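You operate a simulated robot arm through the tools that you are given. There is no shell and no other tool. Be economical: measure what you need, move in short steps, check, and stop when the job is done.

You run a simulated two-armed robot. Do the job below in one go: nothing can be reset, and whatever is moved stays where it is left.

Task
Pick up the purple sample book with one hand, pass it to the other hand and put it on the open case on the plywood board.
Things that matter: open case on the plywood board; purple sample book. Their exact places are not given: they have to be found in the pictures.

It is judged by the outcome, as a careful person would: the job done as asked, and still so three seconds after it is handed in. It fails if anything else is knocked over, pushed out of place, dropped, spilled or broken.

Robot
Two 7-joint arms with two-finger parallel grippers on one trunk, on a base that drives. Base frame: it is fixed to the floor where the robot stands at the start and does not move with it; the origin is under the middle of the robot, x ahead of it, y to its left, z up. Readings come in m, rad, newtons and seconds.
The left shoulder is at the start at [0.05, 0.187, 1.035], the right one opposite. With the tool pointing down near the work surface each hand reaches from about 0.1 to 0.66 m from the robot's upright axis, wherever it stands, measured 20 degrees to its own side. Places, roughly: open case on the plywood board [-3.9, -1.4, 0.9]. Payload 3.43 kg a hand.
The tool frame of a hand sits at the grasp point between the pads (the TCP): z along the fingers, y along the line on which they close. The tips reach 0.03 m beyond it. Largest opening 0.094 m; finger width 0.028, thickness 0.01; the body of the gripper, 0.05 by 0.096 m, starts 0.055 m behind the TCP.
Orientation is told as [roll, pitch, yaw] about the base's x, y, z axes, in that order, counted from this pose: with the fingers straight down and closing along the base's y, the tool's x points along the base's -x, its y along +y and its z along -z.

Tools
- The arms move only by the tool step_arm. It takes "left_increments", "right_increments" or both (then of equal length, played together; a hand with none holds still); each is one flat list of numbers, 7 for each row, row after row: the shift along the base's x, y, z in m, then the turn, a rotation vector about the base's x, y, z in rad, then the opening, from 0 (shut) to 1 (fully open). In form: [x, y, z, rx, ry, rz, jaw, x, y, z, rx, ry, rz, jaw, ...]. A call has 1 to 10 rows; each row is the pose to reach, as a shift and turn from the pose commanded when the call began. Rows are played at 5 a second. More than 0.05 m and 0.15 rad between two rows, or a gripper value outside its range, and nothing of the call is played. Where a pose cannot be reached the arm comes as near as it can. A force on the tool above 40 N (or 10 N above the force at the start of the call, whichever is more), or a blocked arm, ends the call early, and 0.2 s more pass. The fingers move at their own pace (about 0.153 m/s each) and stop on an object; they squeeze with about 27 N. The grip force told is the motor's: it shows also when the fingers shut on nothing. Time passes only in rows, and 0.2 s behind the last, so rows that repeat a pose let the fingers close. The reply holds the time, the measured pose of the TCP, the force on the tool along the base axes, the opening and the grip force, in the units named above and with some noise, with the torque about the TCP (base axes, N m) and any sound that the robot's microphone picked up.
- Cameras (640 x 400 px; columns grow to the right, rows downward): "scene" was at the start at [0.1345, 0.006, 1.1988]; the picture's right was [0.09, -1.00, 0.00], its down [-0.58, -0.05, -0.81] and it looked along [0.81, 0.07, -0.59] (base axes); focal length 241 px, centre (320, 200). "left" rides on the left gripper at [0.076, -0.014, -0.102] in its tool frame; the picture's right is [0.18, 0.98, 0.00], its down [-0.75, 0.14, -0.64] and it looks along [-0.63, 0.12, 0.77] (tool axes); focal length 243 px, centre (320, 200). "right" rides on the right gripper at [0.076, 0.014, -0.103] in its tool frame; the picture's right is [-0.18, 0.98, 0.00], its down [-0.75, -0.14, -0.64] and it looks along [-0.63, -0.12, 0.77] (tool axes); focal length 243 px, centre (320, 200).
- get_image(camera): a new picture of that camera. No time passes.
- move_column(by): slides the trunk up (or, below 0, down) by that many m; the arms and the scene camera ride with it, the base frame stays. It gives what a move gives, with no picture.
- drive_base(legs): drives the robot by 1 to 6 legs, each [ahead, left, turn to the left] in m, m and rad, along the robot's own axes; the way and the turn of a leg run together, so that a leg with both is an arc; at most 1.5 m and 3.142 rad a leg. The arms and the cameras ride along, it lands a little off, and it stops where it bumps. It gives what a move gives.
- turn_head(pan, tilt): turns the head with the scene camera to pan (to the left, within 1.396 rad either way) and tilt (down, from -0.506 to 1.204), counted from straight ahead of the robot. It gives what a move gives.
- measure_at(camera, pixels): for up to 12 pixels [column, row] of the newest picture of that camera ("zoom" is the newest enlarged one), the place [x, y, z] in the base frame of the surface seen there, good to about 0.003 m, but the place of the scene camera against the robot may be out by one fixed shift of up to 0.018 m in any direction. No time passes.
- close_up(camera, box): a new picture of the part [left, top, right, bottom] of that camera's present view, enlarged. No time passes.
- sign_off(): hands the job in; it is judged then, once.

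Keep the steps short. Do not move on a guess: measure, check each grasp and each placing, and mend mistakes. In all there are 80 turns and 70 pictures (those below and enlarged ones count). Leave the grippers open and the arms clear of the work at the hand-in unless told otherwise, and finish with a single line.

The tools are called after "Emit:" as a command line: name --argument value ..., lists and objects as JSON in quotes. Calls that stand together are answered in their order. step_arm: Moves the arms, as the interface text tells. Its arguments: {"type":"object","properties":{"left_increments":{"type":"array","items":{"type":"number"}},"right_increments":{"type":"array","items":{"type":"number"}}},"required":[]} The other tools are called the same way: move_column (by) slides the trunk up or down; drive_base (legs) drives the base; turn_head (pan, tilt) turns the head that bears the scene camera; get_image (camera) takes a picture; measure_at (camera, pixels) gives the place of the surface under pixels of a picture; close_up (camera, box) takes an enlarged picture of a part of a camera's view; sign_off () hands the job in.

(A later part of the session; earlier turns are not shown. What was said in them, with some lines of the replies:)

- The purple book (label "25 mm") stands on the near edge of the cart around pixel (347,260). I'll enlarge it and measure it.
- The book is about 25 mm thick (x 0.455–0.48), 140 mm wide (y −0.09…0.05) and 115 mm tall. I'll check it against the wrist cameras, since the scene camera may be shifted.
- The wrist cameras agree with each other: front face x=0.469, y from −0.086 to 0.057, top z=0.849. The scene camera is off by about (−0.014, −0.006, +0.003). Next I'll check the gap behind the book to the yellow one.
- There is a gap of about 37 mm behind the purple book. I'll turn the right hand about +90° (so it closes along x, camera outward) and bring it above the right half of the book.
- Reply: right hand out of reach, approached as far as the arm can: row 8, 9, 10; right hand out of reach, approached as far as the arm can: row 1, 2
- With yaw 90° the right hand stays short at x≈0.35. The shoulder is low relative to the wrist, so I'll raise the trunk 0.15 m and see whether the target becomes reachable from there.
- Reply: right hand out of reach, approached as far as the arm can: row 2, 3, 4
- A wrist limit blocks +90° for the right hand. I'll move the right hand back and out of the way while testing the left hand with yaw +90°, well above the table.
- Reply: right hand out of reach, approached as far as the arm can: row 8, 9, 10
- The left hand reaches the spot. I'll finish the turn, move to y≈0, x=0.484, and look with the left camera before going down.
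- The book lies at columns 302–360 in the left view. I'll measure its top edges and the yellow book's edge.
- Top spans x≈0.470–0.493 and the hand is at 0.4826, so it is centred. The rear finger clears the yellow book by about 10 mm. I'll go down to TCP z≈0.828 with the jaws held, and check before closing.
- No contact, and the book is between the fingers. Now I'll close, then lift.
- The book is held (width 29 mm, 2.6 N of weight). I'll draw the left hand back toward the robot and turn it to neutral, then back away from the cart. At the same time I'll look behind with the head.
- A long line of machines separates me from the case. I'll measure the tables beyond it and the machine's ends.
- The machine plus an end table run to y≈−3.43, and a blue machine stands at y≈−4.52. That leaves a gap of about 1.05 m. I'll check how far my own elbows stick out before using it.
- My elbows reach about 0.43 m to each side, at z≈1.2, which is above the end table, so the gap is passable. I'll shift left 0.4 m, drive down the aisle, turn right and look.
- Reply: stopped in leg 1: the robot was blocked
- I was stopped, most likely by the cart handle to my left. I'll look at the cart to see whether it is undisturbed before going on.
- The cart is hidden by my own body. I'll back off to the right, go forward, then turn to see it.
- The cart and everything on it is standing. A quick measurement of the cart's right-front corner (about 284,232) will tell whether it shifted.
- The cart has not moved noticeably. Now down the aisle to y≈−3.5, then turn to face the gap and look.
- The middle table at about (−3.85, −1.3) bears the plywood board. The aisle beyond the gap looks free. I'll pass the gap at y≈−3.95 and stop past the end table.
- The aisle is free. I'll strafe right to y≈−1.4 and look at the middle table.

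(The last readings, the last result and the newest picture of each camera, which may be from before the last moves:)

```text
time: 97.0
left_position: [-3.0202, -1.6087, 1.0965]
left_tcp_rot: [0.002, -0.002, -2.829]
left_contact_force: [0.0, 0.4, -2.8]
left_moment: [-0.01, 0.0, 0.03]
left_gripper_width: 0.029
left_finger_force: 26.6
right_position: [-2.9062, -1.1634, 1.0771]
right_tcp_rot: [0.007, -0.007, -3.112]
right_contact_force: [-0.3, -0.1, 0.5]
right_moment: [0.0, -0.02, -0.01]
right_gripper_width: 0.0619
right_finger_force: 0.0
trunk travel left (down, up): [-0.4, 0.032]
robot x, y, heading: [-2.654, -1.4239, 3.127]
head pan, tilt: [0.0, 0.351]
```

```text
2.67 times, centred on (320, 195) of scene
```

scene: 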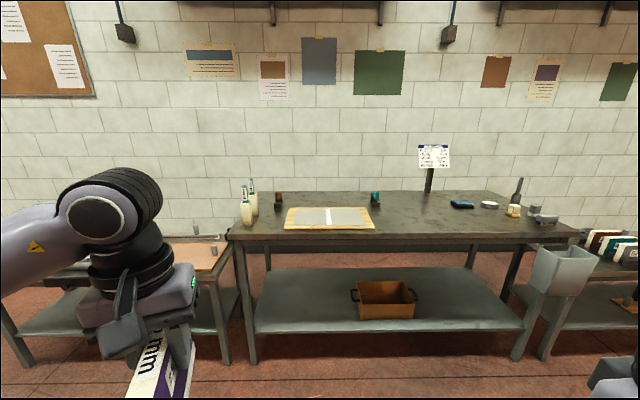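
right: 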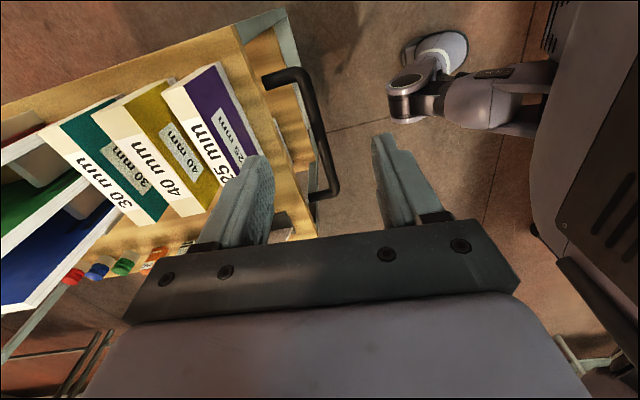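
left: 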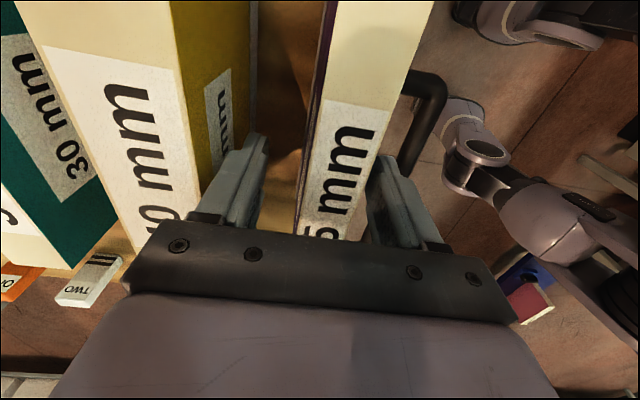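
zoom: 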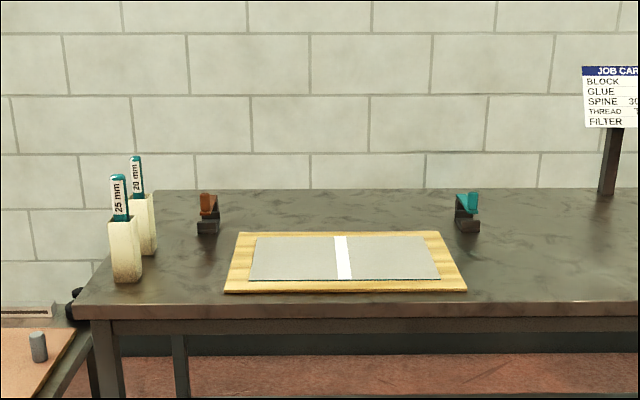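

The case lies open and flat: two grey boards with a white spine strip, on the plywood. I'll measure it and read the job card.

Emit:
measure_at --camera "zoom" --pixels '[[225, 291], [467, 290], [239, 234], [438, 233], [250, 279], [336, 280], [350, 279], [440, 277], [256, 238], [426, 236], [340, 238], [400, 260]]'

Emit:
close_up --camera "scene" --box '[410, 135, 460, 185]'

Emit:
measure_at --camera "scene" --pixels '[[280, 238], [420, 240], [248, 215], [278, 199], [375, 199], [246, 362]]'

```text
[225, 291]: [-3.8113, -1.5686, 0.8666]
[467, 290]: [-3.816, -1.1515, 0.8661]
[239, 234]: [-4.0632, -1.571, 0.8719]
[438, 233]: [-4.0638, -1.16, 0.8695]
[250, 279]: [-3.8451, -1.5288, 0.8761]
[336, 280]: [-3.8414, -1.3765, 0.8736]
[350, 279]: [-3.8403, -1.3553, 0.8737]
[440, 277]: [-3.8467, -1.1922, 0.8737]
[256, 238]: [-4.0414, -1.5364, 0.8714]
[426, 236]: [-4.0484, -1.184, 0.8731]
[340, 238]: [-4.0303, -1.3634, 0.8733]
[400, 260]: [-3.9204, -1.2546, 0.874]
```

```text
8.00 times, centred on (435, 160) of scene
```

zoom: 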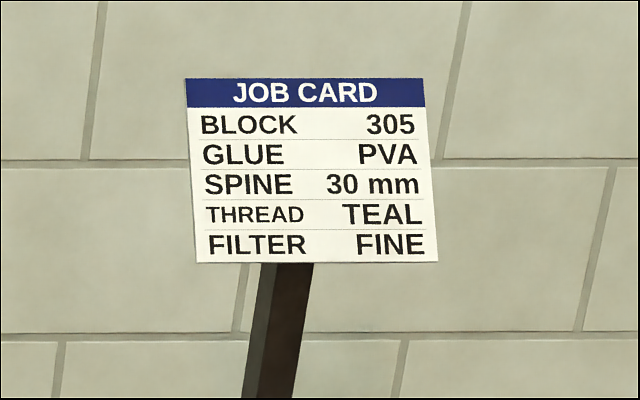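

```text
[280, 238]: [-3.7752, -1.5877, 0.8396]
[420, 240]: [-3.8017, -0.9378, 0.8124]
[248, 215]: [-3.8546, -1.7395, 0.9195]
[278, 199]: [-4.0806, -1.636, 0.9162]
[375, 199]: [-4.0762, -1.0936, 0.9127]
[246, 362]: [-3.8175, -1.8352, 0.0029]
```

The case lies at x −3.84…−4.04, y −1.53…−1.19, z≈0.874. I'll hand over here, in free space. First the left hand turns so the book plane lies across the robot, then it rolls the fingers toward the right side, leaving a free edge pointing up for the right hand.

Emit:
step_arm --left_increments '[-0.005, 0.003, -0.005, 0, 0, 0.138, 0.1, -0.01, 0.007, -0.01, 0, 0, 0.276, 0.1, -0.015, 0.01, -0.015, 0, 0, 0.414, 0.1, -0.02, 0.013, -0.02, 0, 0, 0.552, 0.1, -0.025, 0.017, -0.025, 0, 0, 0.69, 0.1, -0.03, 0.02, -0.03, 0, 0, 0.828, 0.1, -0.037, 0.023, -0.037, 0, 0, 0.966, 0.1, -0.045, 0.027, -0.045, 0, 0, 1.104, 0.1, -0.05, 0.03, -0.05, 0, 0, 1.242, 0.1]'

Emit:
step_arm --left_increments '[0, 0, 0, 0.145, -0.002, 0, 0.1, 0, 0, 0, 0.29, -0.004, 0, 0.1, 0, 0, 0, 0.435, -0.006, 0, 0.1, 0, 0, 0, 0.58, -0.008, 0, 0.1, 0, 0.01, 0, 0.725, -0.01, 0, 0.1, 0, 0.02, 0, 0.87, -0.012, 0, 0.1]'

Emit:
turn_head --pan 0 --tilt 0.6

Emit:
get_image --camera "scene"

```text
time: 99.0
left_position: [-3.0724, -1.5796, 1.0475]
left_tcp_rot: [0.0, -0.001, -1.583]
left_contact_force: [-0.4, 0.3, -1.6]
left_moment: [0.01, 0.02, 0.04]
left_gripper_width: 0.0293
left_finger_force: 27.4
right_position: [-2.9052, -1.1632, 1.0771]
right_tcp_rot: [0.007, -0.008, -3.114]
right_contact_force: [-0.1, 1.0, 0.3]
right_moment: [-0.01, 0.02, 0.01]
right_gripper_width: 0.0619
right_finger_force: 0.1
trunk travel left (down, up): [-0.4, 0.032]
robot x, y, heading: [-2.6553, -1.4252, 3.129]
head pan, tilt: [0.0, 0.351]
```

```text
time: 100.5
left_position: [-3.0696, -1.5596, 1.0479]
left_tcp_rot: [-0.004, 0.873, -1.589]
left_contact_force: [0.1, -0.3, -3.5]
left_moment: [-0.1, -0.03, 0.0]
left_gripper_width: 0.0292
left_finger_force: 27.4
right_position: [-2.9056, -1.1634, 1.0777]
right_tcp_rot: [0.007, -0.007, -3.114]
right_contact_force: [0.2, -0.1, 0.2]
right_moment: [0.0, 0.01, 0.03]
right_gripper_width: 0.0621
right_finger_force: 0.0
trunk travel left (down, up): [-0.4, 0.032]
robot x, y, heading: [-2.6537, -1.4204, 3.125]
head pan, tilt: [0.0, 0.351]
```

```text
time: 101.2
left_position: [-3.0702, -1.5591, 1.0466]
left_tcp_rot: [-0.004, 0.868, -1.588]
left_contact_force: [0.7, -0.3, -3.1]
left_moment: [-0.1, 0.04, 0.0]
left_gripper_width: 0.0294
left_finger_force: 26.6
right_position: [-2.9065, -1.1634, 1.077]
right_tcp_rot: [0.008, -0.007, -3.114]
right_contact_force: [0.0, -0.6, -0.3]
right_moment: [-0.02, -0.01, 0.01]
right_gripper_width: 0.0621
right_finger_force: 0.0
trunk travel left (down, up): [-0.4, 0.032]
robot x, y, heading: [-2.6522, -1.427, 3.129]
head pan, tilt: [0.0, 0.6]
```

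```text
41 pictures are left
```

scene: 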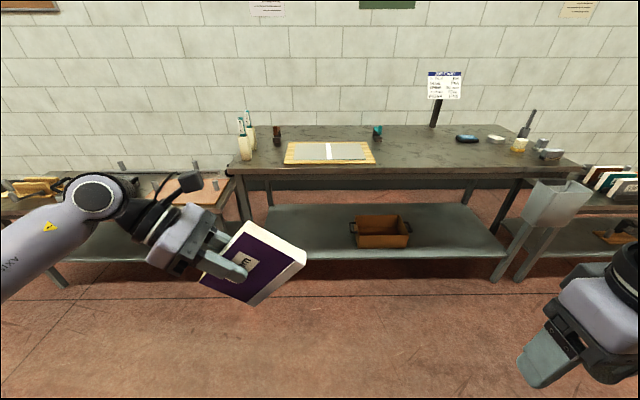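

The roll works well. I'll finish it to 90° and bring the book toward the middle.

Emit:
step_arm --left_increments '[0, 0.015, -0.01, 0.14, -0.002, 0, 0.1, 0, 0.03, -0.02, 0.28, -0.004, 0, 0.1, 0, 0.05, -0.03, 0.42, -0.006, 0, 0.1, 0, 0.07, -0.04, 0.56, -0.008, 0, 0.1, 0, 0.085, -0.047, 0.7, -0.01, 0, 0.1]' --right_increments '[-0.03, 0, 0.03, 0, 0, -0.145, 0.66, -0.06, 0, 0.06, 0, 0, -0.29, 0.66, -0.09, 0, 0.09, 0, 0, -0.435, 0.66, -0.12, 0, 0.1, 0, 0, -0.58, 0.66, -0.15, 0, 0.1, 0, 0, -0.725, 0.66]'

Emit:
step_arm --right_increments '[-0.01, 0, 0.01, 0, 0, -0.145, 0.66, -0.01, 0, 0.02, 0, 0, -0.29, 0.66, -0.01, 0, 0.02, 0, 0, -0.435, 0.66, -0.01, 0, 0.02, 0, 0, -0.58, 0.66, -0.01, 0, 0.02, 0, 0, -0.725, 0.66, -0.01, 0, 0.02, 0, 0, -0.816, 0.66]'

Emit:
get_image --camera "scene"

Emit:
get_image --camera "right"

```text
time: 102.4
left_position: [-3.0719, -1.4748, 0.9995]
left_tcp_rot: [-2.538, 1.568, 2.161]
left_contact_force: [0.5, 0.8, -2.2]
left_moment: [-0.09, -0.02, -0.03]
left_gripper_width: 0.0292
left_finger_force: 27.2
right_position: [-3.0566, -1.164, 1.176]
right_tcp_rot: [0.006, -0.006, 2.443]
right_contact_force: [0.2, 1.0, 0.2]
right_moment: [0.0, -0.02, -0.01]
right_gripper_width: 0.0621
right_finger_force: 0.0
trunk travel left (down, up): [-0.4, 0.032]
robot x, y, heading: [-2.6564, -1.4279, 3.125]
head pan, tilt: [0.0, 0.6]
```

```text
time: 103.8
left_position: [-3.0716, -1.4751, 1.0005]
left_tcp_rot: [-1.499, 1.57, -3.08]
left_contact_force: [-0.6, 0.5, -3.1]
left_moment: [-0.11, 0.04, -0.02]
left_gripper_width: 0.0293
left_finger_force: 27.2
right_position: [-3.0666, -1.1636, 1.1965]
right_tcp_rot: [0.008, -0.007, 1.624]
right_contact_force: [-0.4, -0.4, -0.4]
right_moment: [0.0, 0.0, 0.01]
right_gripper_width: 0.062
right_finger_force: 0.0
trunk travel left (down, up): [-0.4, 0.032]
robot x, y, heading: [-2.6561, -1.4231, 3.13]
head pan, tilt: [0.0, 0.6]
```

```text
40 pictures are left
```

scene: 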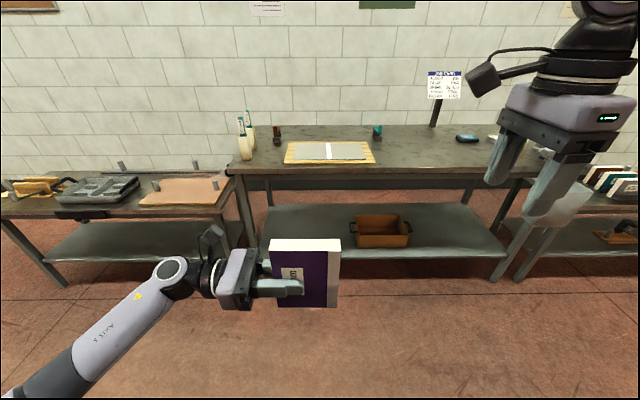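

```text
39 pictures are left
```

right: 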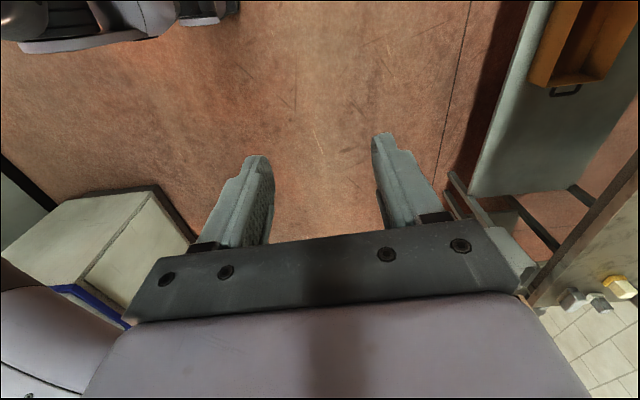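

The book hangs square: top edge at (270–340, 240). I'll measure its faces in the scene view and compare with the known left TCP.

Emit:
close_up --camera "scene" --box '[200, 220, 360, 320]'

Emit:
measure_at --camera "zoom" --pixels '[[300, 90], [540, 90], [310, 115], [500, 120], [545, 125], [540, 330], [320, 335], [420, 90], [500, 300], [320, 130]]'

```text
4.00 times, centred on (280, 270) of scene
```

zoom: 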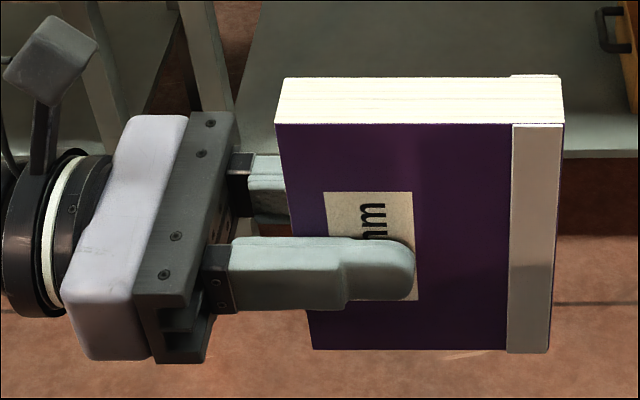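

```text
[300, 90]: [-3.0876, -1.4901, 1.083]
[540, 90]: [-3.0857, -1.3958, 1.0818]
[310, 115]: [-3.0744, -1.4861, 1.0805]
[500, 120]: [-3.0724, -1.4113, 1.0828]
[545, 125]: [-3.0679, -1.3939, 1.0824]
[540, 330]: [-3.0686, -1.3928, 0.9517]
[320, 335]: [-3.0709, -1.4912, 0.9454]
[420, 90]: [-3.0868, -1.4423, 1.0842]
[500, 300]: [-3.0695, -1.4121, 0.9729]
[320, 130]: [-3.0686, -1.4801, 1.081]
```

The scene offset is fixed in base axes (true ≈ measured + (0.013, 0.006, −0.003)), which agrees with the left TCP. So the book's top edge is at z≈1.079, y −1.49…−1.384, x centre −3.072. I'll bring the right hand above it at y=−1.415.

Emit:
step_arm --right_increments '[-0.001, -0.04, 0, 0, 0, -0.02, 0.66, -0.002, -0.08, 0, 0, 0, -0.04, 0.66, -0.003, -0.12, 0, 0, 0, -0.067, 0.66, -0.004, -0.16, 0, 0, 0, -0.067, 0.66, -0.005, -0.2, 0, 0, 0, -0.067, 0.66, -0.005, -0.235, 0, 0, 0, -0.067, 0.66, -0.005, -0.2514, 0, 0, 0, -0.067, 0.66]'

Emit:
get_image --camera "right"

Emit:
get_image --camera "scene"

```text
time: 105.4
left_position: [-3.0705, -1.4744, 1.0009]
left_tcp_rot: [-1.607, 1.566, 3.091]
left_contact_force: [-0.2, -0.2, -2.2]
left_moment: [-0.08, -0.01, -0.05]
left_gripper_width: 0.0292
left_finger_force: 27.2
right_position: [-3.0727, -1.413, 1.1964]
right_tcp_rot: [0.007, -0.007, 1.561]
right_contact_force: [-0.1, -0.3, -0.5]
right_moment: [-0.02, -0.01, 0.0]
right_gripper_width: 0.0622
right_finger_force: 0.1
trunk travel left (down, up): [-0.4, 0.032]
robot x, y, heading: [-2.6591, -1.4248, 3.128]
head pan, tilt: [0.0, 0.6]
```

```text
37 pictures are left
```

right: 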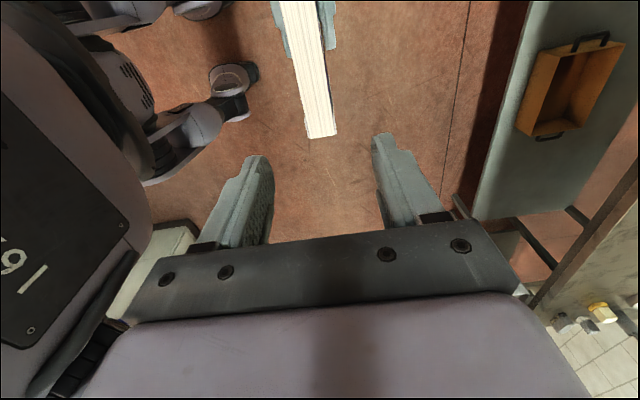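

```text
36 pictures are left
```

scene: 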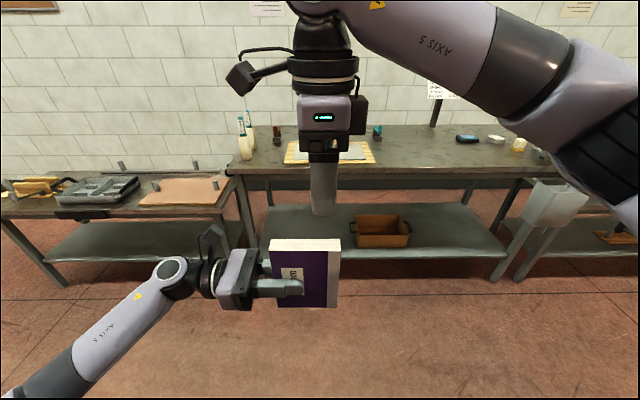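

Emit:
measure_at --camera "right" --pixels '[[308, 136], [335, 133], [321, 130], [296, 60], [322, 60], [320, 100], [310, 60]]'

```text
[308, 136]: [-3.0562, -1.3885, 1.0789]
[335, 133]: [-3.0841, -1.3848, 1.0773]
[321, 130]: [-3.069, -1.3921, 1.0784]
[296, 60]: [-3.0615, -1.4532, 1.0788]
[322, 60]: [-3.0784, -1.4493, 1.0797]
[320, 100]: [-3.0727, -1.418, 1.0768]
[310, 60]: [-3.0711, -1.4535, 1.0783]
```

Everything agrees. I'll lower the right hand over the top edge to z≈1.058.

Emit:
step_arm --right_increments '[0.001, -0.002, -0.04, 0, 0, 0, 0.66, 0.001, -0.002, -0.07, 0, 0, 0, 0.66, 0.001, -0.002, -0.1, 0, 0, 0, 0.66, 0.001, -0.002, -0.12, 0, 0, 0, 0.66, 0.001, -0.002, -0.138, 0, 0, 0, 0.66]'

Emit:
close_up --camera "scene" --box '[180, 180, 380, 320]'

```text
time: 106.6
left_position: [-3.071, -1.4748, 1.0001]
left_tcp_rot: [-1.544, 1.571, -3.131]
left_contact_force: [0.6, -0.9, -2.8]
left_moment: [-0.1, 0.04, 0.01]
left_gripper_width: 0.0291
left_finger_force: 26.9
right_position: [-3.0699, -1.4166, 1.0586]
right_tcp_rot: [0.007, -0.005, 1.561]
right_contact_force: [-0.1, -0.2, 0.5]
right_moment: [0.0, -0.02, -0.02]
right_gripper_width: 0.0618
right_finger_force: 0.1
trunk travel left (down, up): [-0.4, 0.032]
robot x, y, heading: [-2.6553, -1.4262, 3.128]
head pan, tilt: [0.0, 0.6]
```

```text
2.86 times, centred on (280, 250) of scene
```

zoom: 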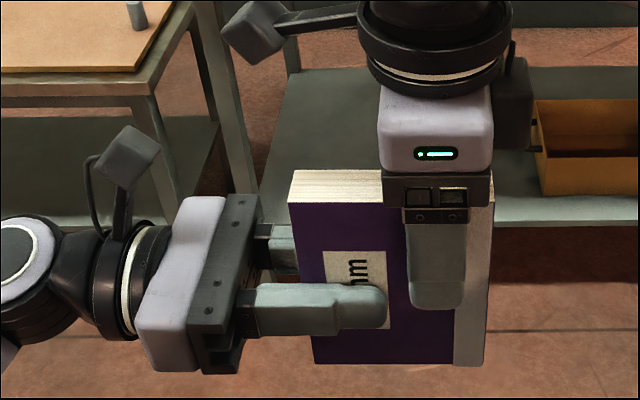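

Both hands fit without touching. I'll close the right hand.

Emit:
step_arm --right_increments '[0, 0, 0, 0, 0, 0, 0.4, 0, 0, 0, 0, 0, 0, 0.2, 0, 0, 0, 0, 0, 0, 0.1, 0, 0, 0, 0, 0, 0, 0.1]'

```text
time: 107.6
left_position: [-3.0711, -1.4754, 0.9997]
left_tcp_rot: [-1.778, 1.568, 2.917]
left_contact_force: [4.2, 0.3, -1.8]
left_moment: [-0.17, 0.33, -0.06]
left_gripper_width: 0.0291
left_finger_force: 27.2
right_position: [-3.0694, -1.4163, 1.0587]
right_tcp_rot: [0.006, -0.007, 1.559]
right_contact_force: [-4.7, -0.2, 0.3]
right_moment: [0.12, 0.01, -0.24]
right_gripper_width: 0.0292
right_finger_force: 27.0
trunk travel left (down, up): [-0.4, 0.032]
robot x, y, heading: [-2.6531, -1.4218, 3.128]
head pan, tilt: [0.0, 0.6]
```

The right hand grips the book at 29.2 mm. Now I'll open the left hand and withdraw it along its own finger axis (−y).

Emit:
step_arm --left_increments '[0, 0, 0, 0, 0, 0, 0.4, 0, 0, 0, 0, 0, 0, 0.7, 0, 0, 0, 0, 0, 0, 0.7, 0, -0.03, 0, 0, 0, 0, 0.7, 0, -0.07, 0, 0, 0, 0, 0.7, 0, -0.11, 0, 0, 0, 0, 0.7, 0, -0.15, 0, 0, 0, 0, 0.7]'

Emit:
get_image --camera "scene"

```text
time: 109.2
left_position: [-3.0684, -1.6252, 1.0027]
left_tcp_rot: [-1.771, 1.569, 2.927]
left_contact_force: [0.3, -0.6, 0.2]
left_moment: [0.01, 0.0, -0.01]
left_gripper_width: 0.066
left_finger_force: 0.0
right_position: [-3.0694, -1.4173, 1.0592]
right_tcp_rot: [0.007, -0.007, 1.56]
right_contact_force: [-0.9, 0.2, 0.5]
right_moment: [0.09, -0.01, 0.02]
right_gripper_width: 0.0291
right_finger_force: 27.0
trunk travel left (down, up): [-0.4, 0.032]
robot x, y, heading: [-2.6557, -1.4232, 3.13]
head pan, tilt: [0.0, 0.6]
```

```text
34 pictures are left
```

scene: 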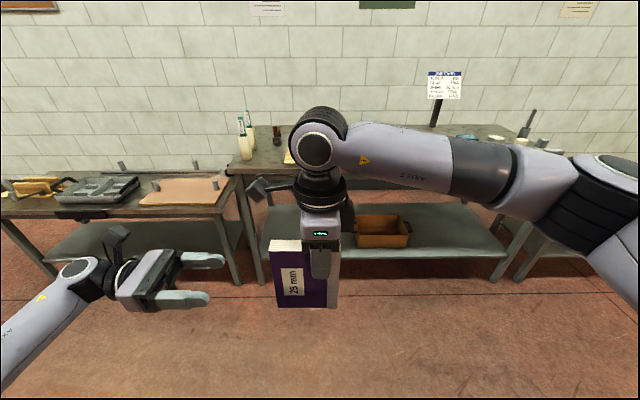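

The handover is done and the right hand holds the book. I'll tuck the left hand back (fingers down, higher and closer) and raise the book 0.08 m.

Emit:
step_arm --left_increments '[0.01, -0.01, 0.02, -0.145, 0.002, 0, 0.7, 0.02, -0.02, 0.04, -0.29, 0.004, 0, 0.7, 0.03, -0.03, 0.06, -0.435, 0.006, 0, 0.7, 0.04, -0.04, 0.08, -0.58, 0.008, 0, 0.7, 0.05, -0.05, 0.1, -0.725, 0.01, 0, 0.7, 0.06, -0.06, 0.12, -0.87, 0.012, 0, 0.7, 0.07, -0.07, 0.14, -1.015, 0.014, 0, 0.7, 0.08, -0.08, 0.16, -1.16, 0.016, 0, 0.7, 0.09, -0.09, 0.18, -1.305, 0.018, 0, 0.7, 0.1, -0.1, 0.2, -1.45, 0.02, 0, 0.7]' --right_increments '[0, 0, 0.01, 0, 0, 0, 0.1, 0, 0, 0.02, 0, 0, 0, 0.1, 0, 0, 0.03, 0, 0, 0, 0.1, 0, 0, 0.04, 0, 0, 0, 0.1, 0, 0, 0.05, 0, 0, 0, 0.1, 0, 0, 0.06, 0, 0, 0, 0.1, 0, 0, 0.07, 0, 0, 0, 0.1, 0, 0, 0.08, 0, 0, 0, 0.1, 0, 0, 0.08, 0, 0, 0, 0.1, 0, 0, 0.08, 0, 0, 0, 0.1]'

Emit:
get_image --camera "scene"

Emit:
get_image --camera "right"

```text
time: 111.4
left_position: [-2.9694, -1.7235, 1.2008]
left_tcp_rot: [0.002, 0.12, -1.584]
left_contact_force: [0.6, 0.5, 0.0]
left_moment: [0.03, 0.02, 0.0]
left_gripper_width: 0.0656
left_finger_force: 0.1
right_position: [-3.0685, -1.4164, 1.1388]
right_tcp_rot: [0.006, -0.005, 1.561]
right_contact_force: [0.6, -0.3, -3.5]
right_moment: [0.08, 0.0, 0.0]
right_gripper_width: 0.0295
right_finger_force: 26.9
trunk travel left (down, up): [-0.4, 0.032]
robot x, y, heading: [-2.6562, -1.4265, 3.127]
head pan, tilt: [0.0, 0.6]
```

```text
33 pictures are left
```

scene: 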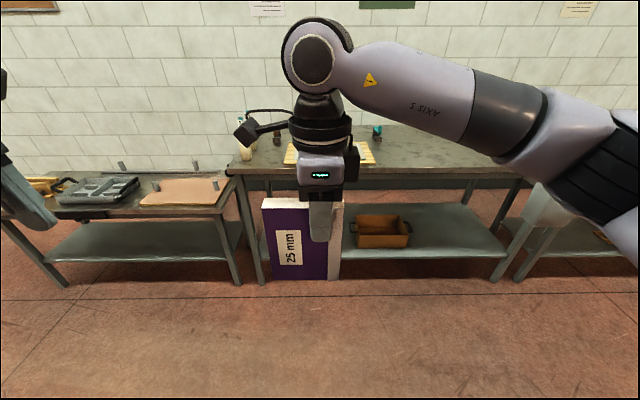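

```text
32 pictures are left
```

right: 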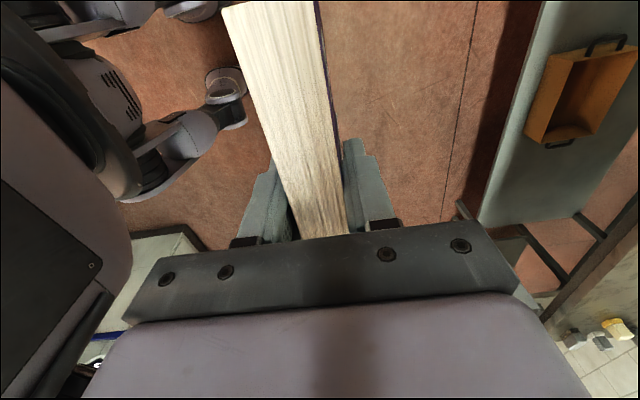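

The weight is on the right hand. I'll drive 0.65 m toward the table, then look.

Emit:
drive_base --legs '[[0.65, 0, 0]]'

Emit:
turn_head --pan 0 --tilt 0.8

Emit:
get_image --camera "scene"

```text
time: 115.0
left_position: [-3.6198, -1.7114, 1.2001]
left_tcp_rot: [-0.002, 0.119, -1.593]
left_contact_force: [-0.2, 0.0, -0.1]
left_moment: [0.0, -0.03, -0.02]
left_gripper_width: 0.0658
left_finger_force: 0.1
right_position: [-3.7181, -1.4041, 1.138]
right_tcp_rot: [0.007, -0.008, 1.555]
right_contact_force: [-0.1, 0.5, -3.4]
right_moment: [0.06, -0.03, -0.02]
right_gripper_width: 0.0291
right_finger_force: 26.6
trunk travel left (down, up): [-0.4, 0.032]
robot x, y, heading: [-3.3055, -1.4135, 3.123]
head pan, tilt: [0.0, 0.6]
```

```text
time: 115.8
left_position: [-3.6204, -1.7108, 1.2008]
left_tcp_rot: [0.0, 0.12, -1.592]
left_contact_force: [0.2, 0.6, 0.2]
left_moment: [0.0, 0.02, 0.01]
left_gripper_width: 0.0658
left_finger_force: 0.0
right_position: [-3.7183, -1.4024, 1.1395]
right_tcp_rot: [0.007, -0.006, 1.554]
right_contact_force: [0.2, -0.1, -2.8]
right_moment: [0.11, 0.04, -0.03]
right_gripper_width: 0.0291
right_finger_force: 27.3
trunk travel left (down, up): [-0.4, 0.032]
robot x, y, heading: [-3.3024, -1.4125, 3.123]
head pan, tilt: [0.0, 0.799]
```

```text
31 pictures are left
```

scene: 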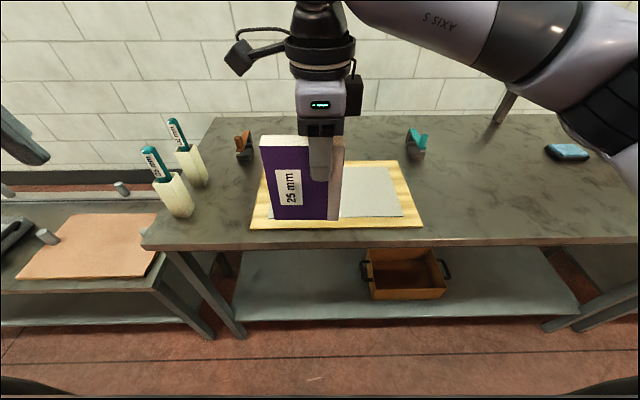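

Emit:
measure_at --camera "scene" --pixels '[[390, 170], [402, 214], [345, 217], [345, 170], [375, 195], [418, 224], [255, 226], [395, 163], [300, 240], [165, 185], [243, 145], [415, 150]]'

Emit:
measure_at --camera "right" --pixels '[[540, 200]]'

```text
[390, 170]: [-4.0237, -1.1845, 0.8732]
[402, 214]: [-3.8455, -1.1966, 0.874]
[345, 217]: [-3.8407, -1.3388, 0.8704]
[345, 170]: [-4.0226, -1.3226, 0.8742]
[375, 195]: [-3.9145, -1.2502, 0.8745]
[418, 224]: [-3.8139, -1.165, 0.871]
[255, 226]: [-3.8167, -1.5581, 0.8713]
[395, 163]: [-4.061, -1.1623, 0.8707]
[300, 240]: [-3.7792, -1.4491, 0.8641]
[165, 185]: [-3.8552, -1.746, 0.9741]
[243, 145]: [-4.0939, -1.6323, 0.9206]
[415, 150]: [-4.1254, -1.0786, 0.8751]
```

```text
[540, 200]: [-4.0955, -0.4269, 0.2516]
```

Right board (corrected): x −3.83…−4.01, y −1.34…−1.18, top z≈0.871. I'll move the book above its middle (TCP ≈ −3.90, −1.241) at the present height.

Emit:
step_arm --right_increments '[-0.02, 0.02, 0, 0, 0, 0, 0.1, -0.05, 0.05, 0, 0, 0, 0, 0.1, -0.08, 0.08, 0, 0, 0, 0, 0.1, -0.11, 0.11, 0, 0, 0, 0, 0.1, -0.14, 0.14, 0, 0, 0, 0, 0.1, -0.165, 0.162, 0, 0, 0, 0, 0.1, -0.182, 0.162, 0, 0, 0, 0, 0.1]'

Emit:
get_image --camera "scene"

Emit:
get_image --camera "right"

```text
time: 117.4
left_position: [-3.621, -1.7116, 1.2013]
left_tcp_rot: [0.002, 0.122, -1.591]
left_contact_force: [-0.4, 0.5, -0.3]
left_moment: [0.01, 0.0, 0.0]
left_gripper_width: 0.0659
left_finger_force: 0.0
right_position: [-3.8994, -1.2421, 1.1374]
right_tcp_rot: [0.005, -0.008, 1.559]
right_contact_force: [-0.2, 0.0, -2.5]
right_moment: [0.07, -0.04, 0.02]
right_gripper_width: 0.0293
right_finger_force: 26.9
trunk travel left (down, up): [-0.4, 0.032]
robot x, y, heading: [-3.3055, -1.4105, 3.117]
head pan, tilt: [0.0, 0.799]
```

```text
30 pictures are left
```

scene: 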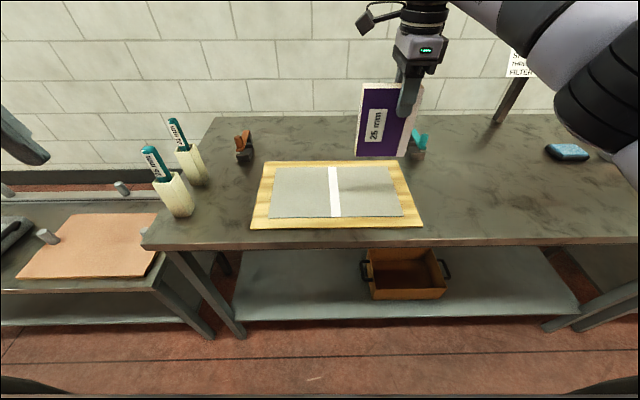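

```text
29 pictures are left
```

right: 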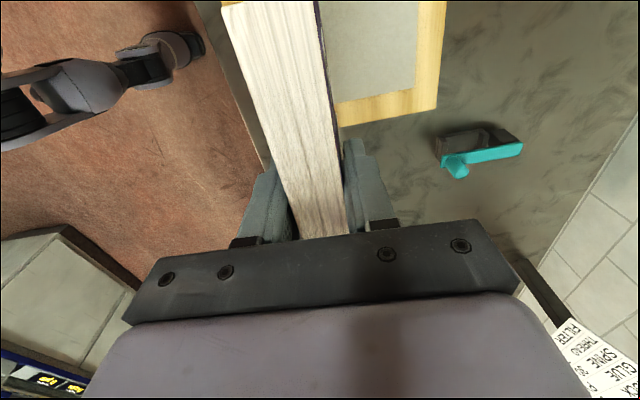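

The position is reached. I'll verify the case location with the wrist camera (free of the scene shift) and the book's bottom edge in the scene view.

Emit:
measure_at --camera "right" --pixels '[[413, 88], [436, 108], [360, 98], [370, 40], [415, 20], [390, 60]]'

Emit:
close_up --camera "scene" --box '[320, 60, 460, 170]'

Emit:
measure_at --camera "scene" --pixels '[[358, 154], [400, 155], [365, 90], [380, 150], [408, 150]]'

```text
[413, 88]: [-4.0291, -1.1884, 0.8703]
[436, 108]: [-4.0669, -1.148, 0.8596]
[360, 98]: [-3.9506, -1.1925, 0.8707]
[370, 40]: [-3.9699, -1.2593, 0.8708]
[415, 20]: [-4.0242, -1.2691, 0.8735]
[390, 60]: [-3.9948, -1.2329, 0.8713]
```

```text
3.64 times, centred on (390, 115) of scene
```

zoom: 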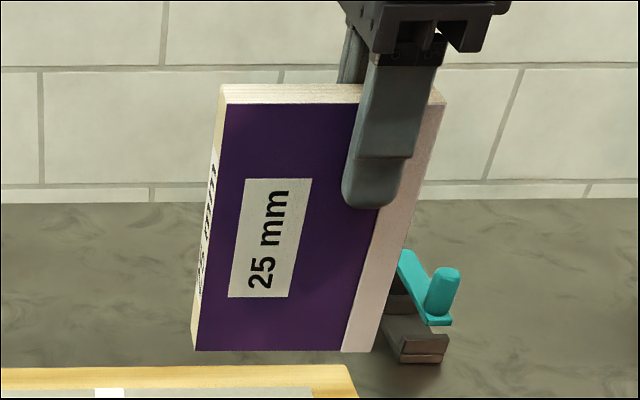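

```text
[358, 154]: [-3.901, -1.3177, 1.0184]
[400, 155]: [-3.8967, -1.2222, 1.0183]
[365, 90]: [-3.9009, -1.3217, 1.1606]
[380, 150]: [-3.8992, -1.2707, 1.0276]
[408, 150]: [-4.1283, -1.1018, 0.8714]
```

The case is confirmed (far edge x −4.03, right edge y −1.19, z 0.8705). The book's bottom is level at 1.013. I'll lower to about 4 mm above contact.

Emit:
step_arm --right_increments '[0, 0, -0.03, 0, 0, 0, 0.1, 0, 0, -0.06, 0, 0, 0, 0.1, 0, 0, -0.09, 0, 0, 0, 0.1, 0, 0, -0.115, 0, 0, 0, 0.1, 0, 0, -0.13, 0, 0, 0, 0.1, 0, 0, -0.139, 0, 0, 0, 0.1]'

Emit:
get_image --camera "scene"

Emit:
close_up --camera "scene" --box '[260, 100, 440, 240]'

```text
time: 118.8
left_position: [-3.6214, -1.7101, 1.2009]
left_tcp_rot: [-0.002, 0.119, -1.59]
left_contact_force: [-0.4, 0.8, -0.3]
left_moment: [-0.03, 0.06, 0.01]
left_gripper_width: 0.0657
left_finger_force: 0.1
right_position: [-3.8997, -1.2432, 1.0006]
right_tcp_rot: [0.007, -0.008, 1.554]
right_contact_force: [0.7, 0.5, 0.0]
right_moment: [0.03, -0.06, 0.02]
right_gripper_width: 0.0291
right_finger_force: 26.5
trunk travel left (down, up): [-0.4, 0.032]
robot x, y, heading: [-3.2943, -1.4113, 3.121]
head pan, tilt: [0.0, 0.799]
```

```text
27 pictures are left
```

scene: 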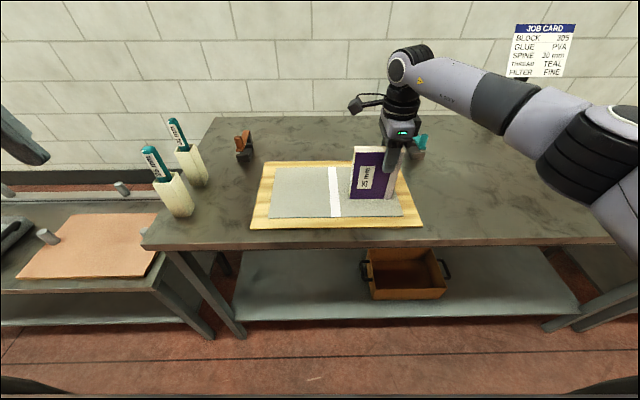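

```text
2.86 times, centred on (350, 170) of scene
```

zoom: 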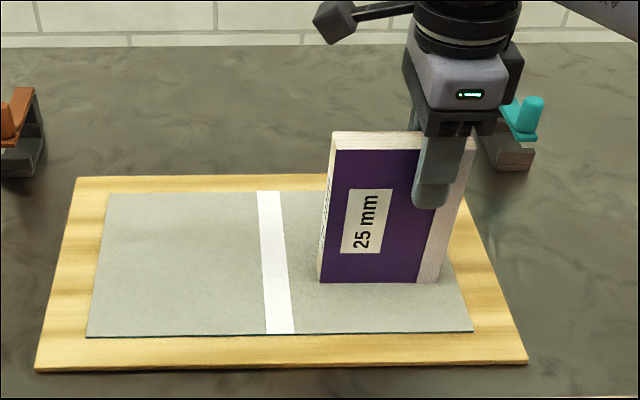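

The weight reading has dropped to about 0, so contact is beginning. I'll creep down 2–4 mm and watch the force.

Emit:
step_arm --right_increments '[0, 0, -0.002, 0, 0, 0, 0.1, 0, 0, -0.002, 0, 0, 0, 0.1]'

```text
time: 119.4
left_position: [-3.6199, -1.7113, 1.1994]
left_tcp_rot: [-0.002, 0.121, -1.591]
left_contact_force: [-0.2, -0.2, 0.2]
left_moment: [-0.02, 0.01, 0.02]
left_gripper_width: 0.0659
left_finger_force: 0.0
right_position: [-3.9001, -1.2438, 1.0002]
right_tcp_rot: [0.011, -0.006, 1.555]
right_contact_force: [-2.2, 1.4, 12.2]
right_moment: [0.09, 0.05, 0.0]
right_gripper_width: 0.0293
right_finger_force: 26.8
trunk travel left (down, up): [-0.4, 0.032]
robot x, y, heading: [-3.3044, -1.4085, 3.118]
head pan, tilt: [0.0, 0.799]
```

The book is firmly on the case (12 N up). I'll ease off 2 mm and open gently.

Emit:
step_arm --right_increments '[0, 0, 0.002, 0, 0, 0, 0.1, 0, 0, 0.002, 0, 0, 0, 0.33, 0, 0, 0.002, 0, 0, 0, 0.37, 0, 0, 0.002, 0, 0, 0, 0.45, 0, 0, 0.002, 0, 0, 0, 0.6, 0, 0, 0.002, 0, 0, 0, 0.66]'

Emit:
close_up --camera "scene" --box '[260, 100, 440, 240]'

Emit:
get_image --camera "right"

```text
time: 120.8
left_position: [-3.6198, -1.7107, 1.1994]
left_tcp_rot: [-0.002, 0.123, -1.592]
left_contact_force: [-0.6, -0.6, -0.1]
left_moment: [-0.03, -0.02, 0.01]
left_gripper_width: 0.066
left_finger_force: 0.0
right_position: [-3.8988, -1.2416, 0.9993]
right_tcp_rot: [0.008, -0.008, 1.557]
right_contact_force: [0.1, -0.2, -0.2]
right_moment: [-0.01, 0.0, -0.02]
right_gripper_width: 0.0618
right_finger_force: 0.0
trunk travel left (down, up): [-0.4, 0.032]
robot x, y, heading: [-3.3047, -1.4122, 3.12]
head pan, tilt: [0.0, 0.799]
```

```text
2.86 times, centred on (350, 170) of scene
```

zoom: 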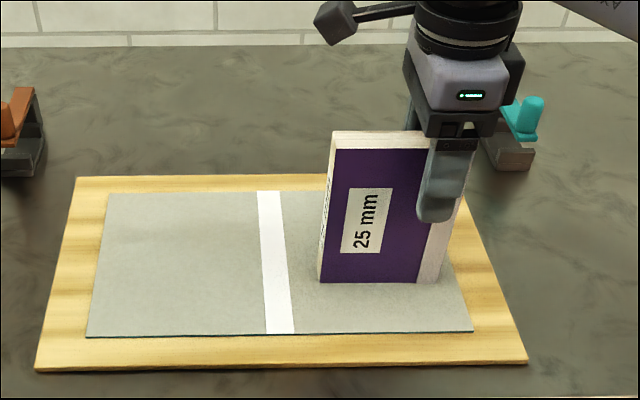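

```text
24 pictures are left
```

right: 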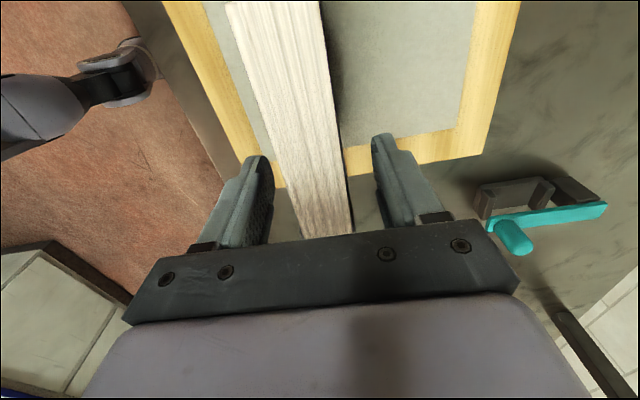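

The book stands by itself on the case, with both fingers clear of it. I'll raise the right hand straight up, well above.

Emit:
step_arm --right_increments '[0, 0, 0.02, 0, 0, 0, 0.66, 0, 0, 0.05, 0, 0, 0, 0.66, 0, 0, 0.09, 0, 0, 0, 0.66, 0, 0, 0.13, 0, 0, 0, 0.66, 0, 0, 0.17, 0, 0, 0, 0.66, 0.04, 0, 0.18, 0, 0, 0, 0.66, 0.08, 0.01, 0.18, 0, 0, 0, 0.66, 0.12, 0.02, 0.18, 0, 0, 0, 0.8, 0.16, 0.03, 0.18, 0, 0, 0, 1, 0.2, 0.04, 0.18, 0, 0, 0, 1]' --left_increments '[0, 0, 0, 0, 0, 0, 0.7, 0, 0, 0, 0, 0, 0, 0.7, 0, 0, 0, 0, 0, 0, 0.7, 0, 0, 0, 0, 0, 0, 0.7, 0, 0, 0, 0, 0, 0, 0.7, 0, 0, 0, 0, 0, 0, 0.7, 0, 0, 0, 0, 0, 0, 0.7, 0, 0, 0, 0, 0, 0, 0.8, 0, 0, 0, 0, 0, 0, 1, 0, 0, 0, 0, 0, 0, 1]'

Emit:
drive_base --legs '[[-0.3, 0, 0]]'

Emit:
get_image --camera "scene"

Emit:
close_up --camera "scene" --box '[240, 80, 440, 220]'

```text
time: 123.0
left_position: [-3.6204, -1.7107, 1.201]
left_tcp_rot: [-0.001, 0.12, -1.591]
left_contact_force: [0.2, 0.7, 0.2]
left_moment: [0.0, 0.0, -0.01]
left_gripper_width: 0.094
left_finger_force: 0.1
right_position: [-3.6985, -1.2002, 1.1809]
right_tcp_rot: [0.007, -0.009, 1.555]
right_contact_force: [-0.7, 0.1, 0.5]
right_moment: [0.01, -0.01, 0.01]
right_gripper_width: 0.0939
right_finger_force: 0.1
trunk travel left (down, up): [-0.4, 0.032]
robot x, y, heading: [-3.2984, -1.4103, 3.118]
head pan, tilt: [0.0, 0.799]
```

```text
time: 125.0
left_position: [-3.3162, -1.7164, 1.2001]
left_tcp_rot: [-0.001, 0.121, -1.595]
left_contact_force: [0.0, 0.8, -0.8]
left_moment: [0.0, 0.01, -0.01]
left_gripper_width: 0.094
left_finger_force: 0.1
right_position: [-3.3963, -1.2064, 1.1803]
right_tcp_rot: [0.006, -0.006, 1.554]
right_contact_force: [-0.1, 0.5, -0.1]
right_moment: [0.02, -0.01, 0.01]
right_gripper_width: 0.0942
right_finger_force: 0.0
trunk travel left (down, up): [-0.4, 0.032]
robot x, y, heading: [-2.9975, -1.4189, 3.122]
head pan, tilt: [0.0, 0.799]
```

```text
23 pictures are left
```

scene: 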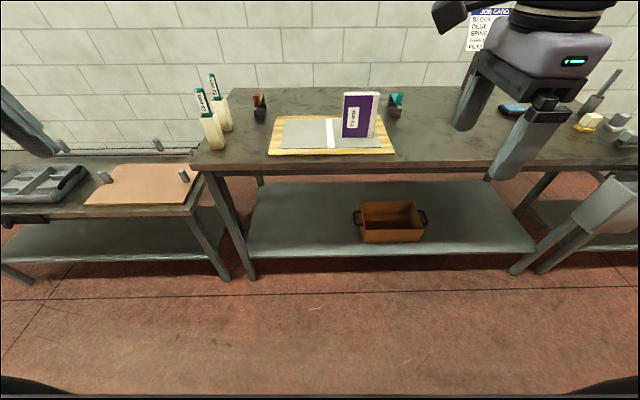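

```text
2.86 times, centred on (340, 150) of scene
```

zoom: 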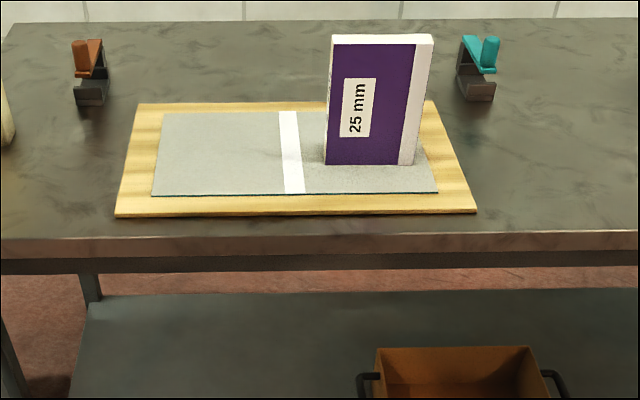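

The book stands steady on the open case, nothing else on the table has been disturbed, both grippers are open and the arms are clear. I'm handing in.

Emit:
sign_off

```text
The job is handed in.
```

The purple sample book was picked up with the left hand, passed to the right, and now stands upright on the right board of the open case; on the way the robot was stopped once beside the cart, which a check showed still in place.
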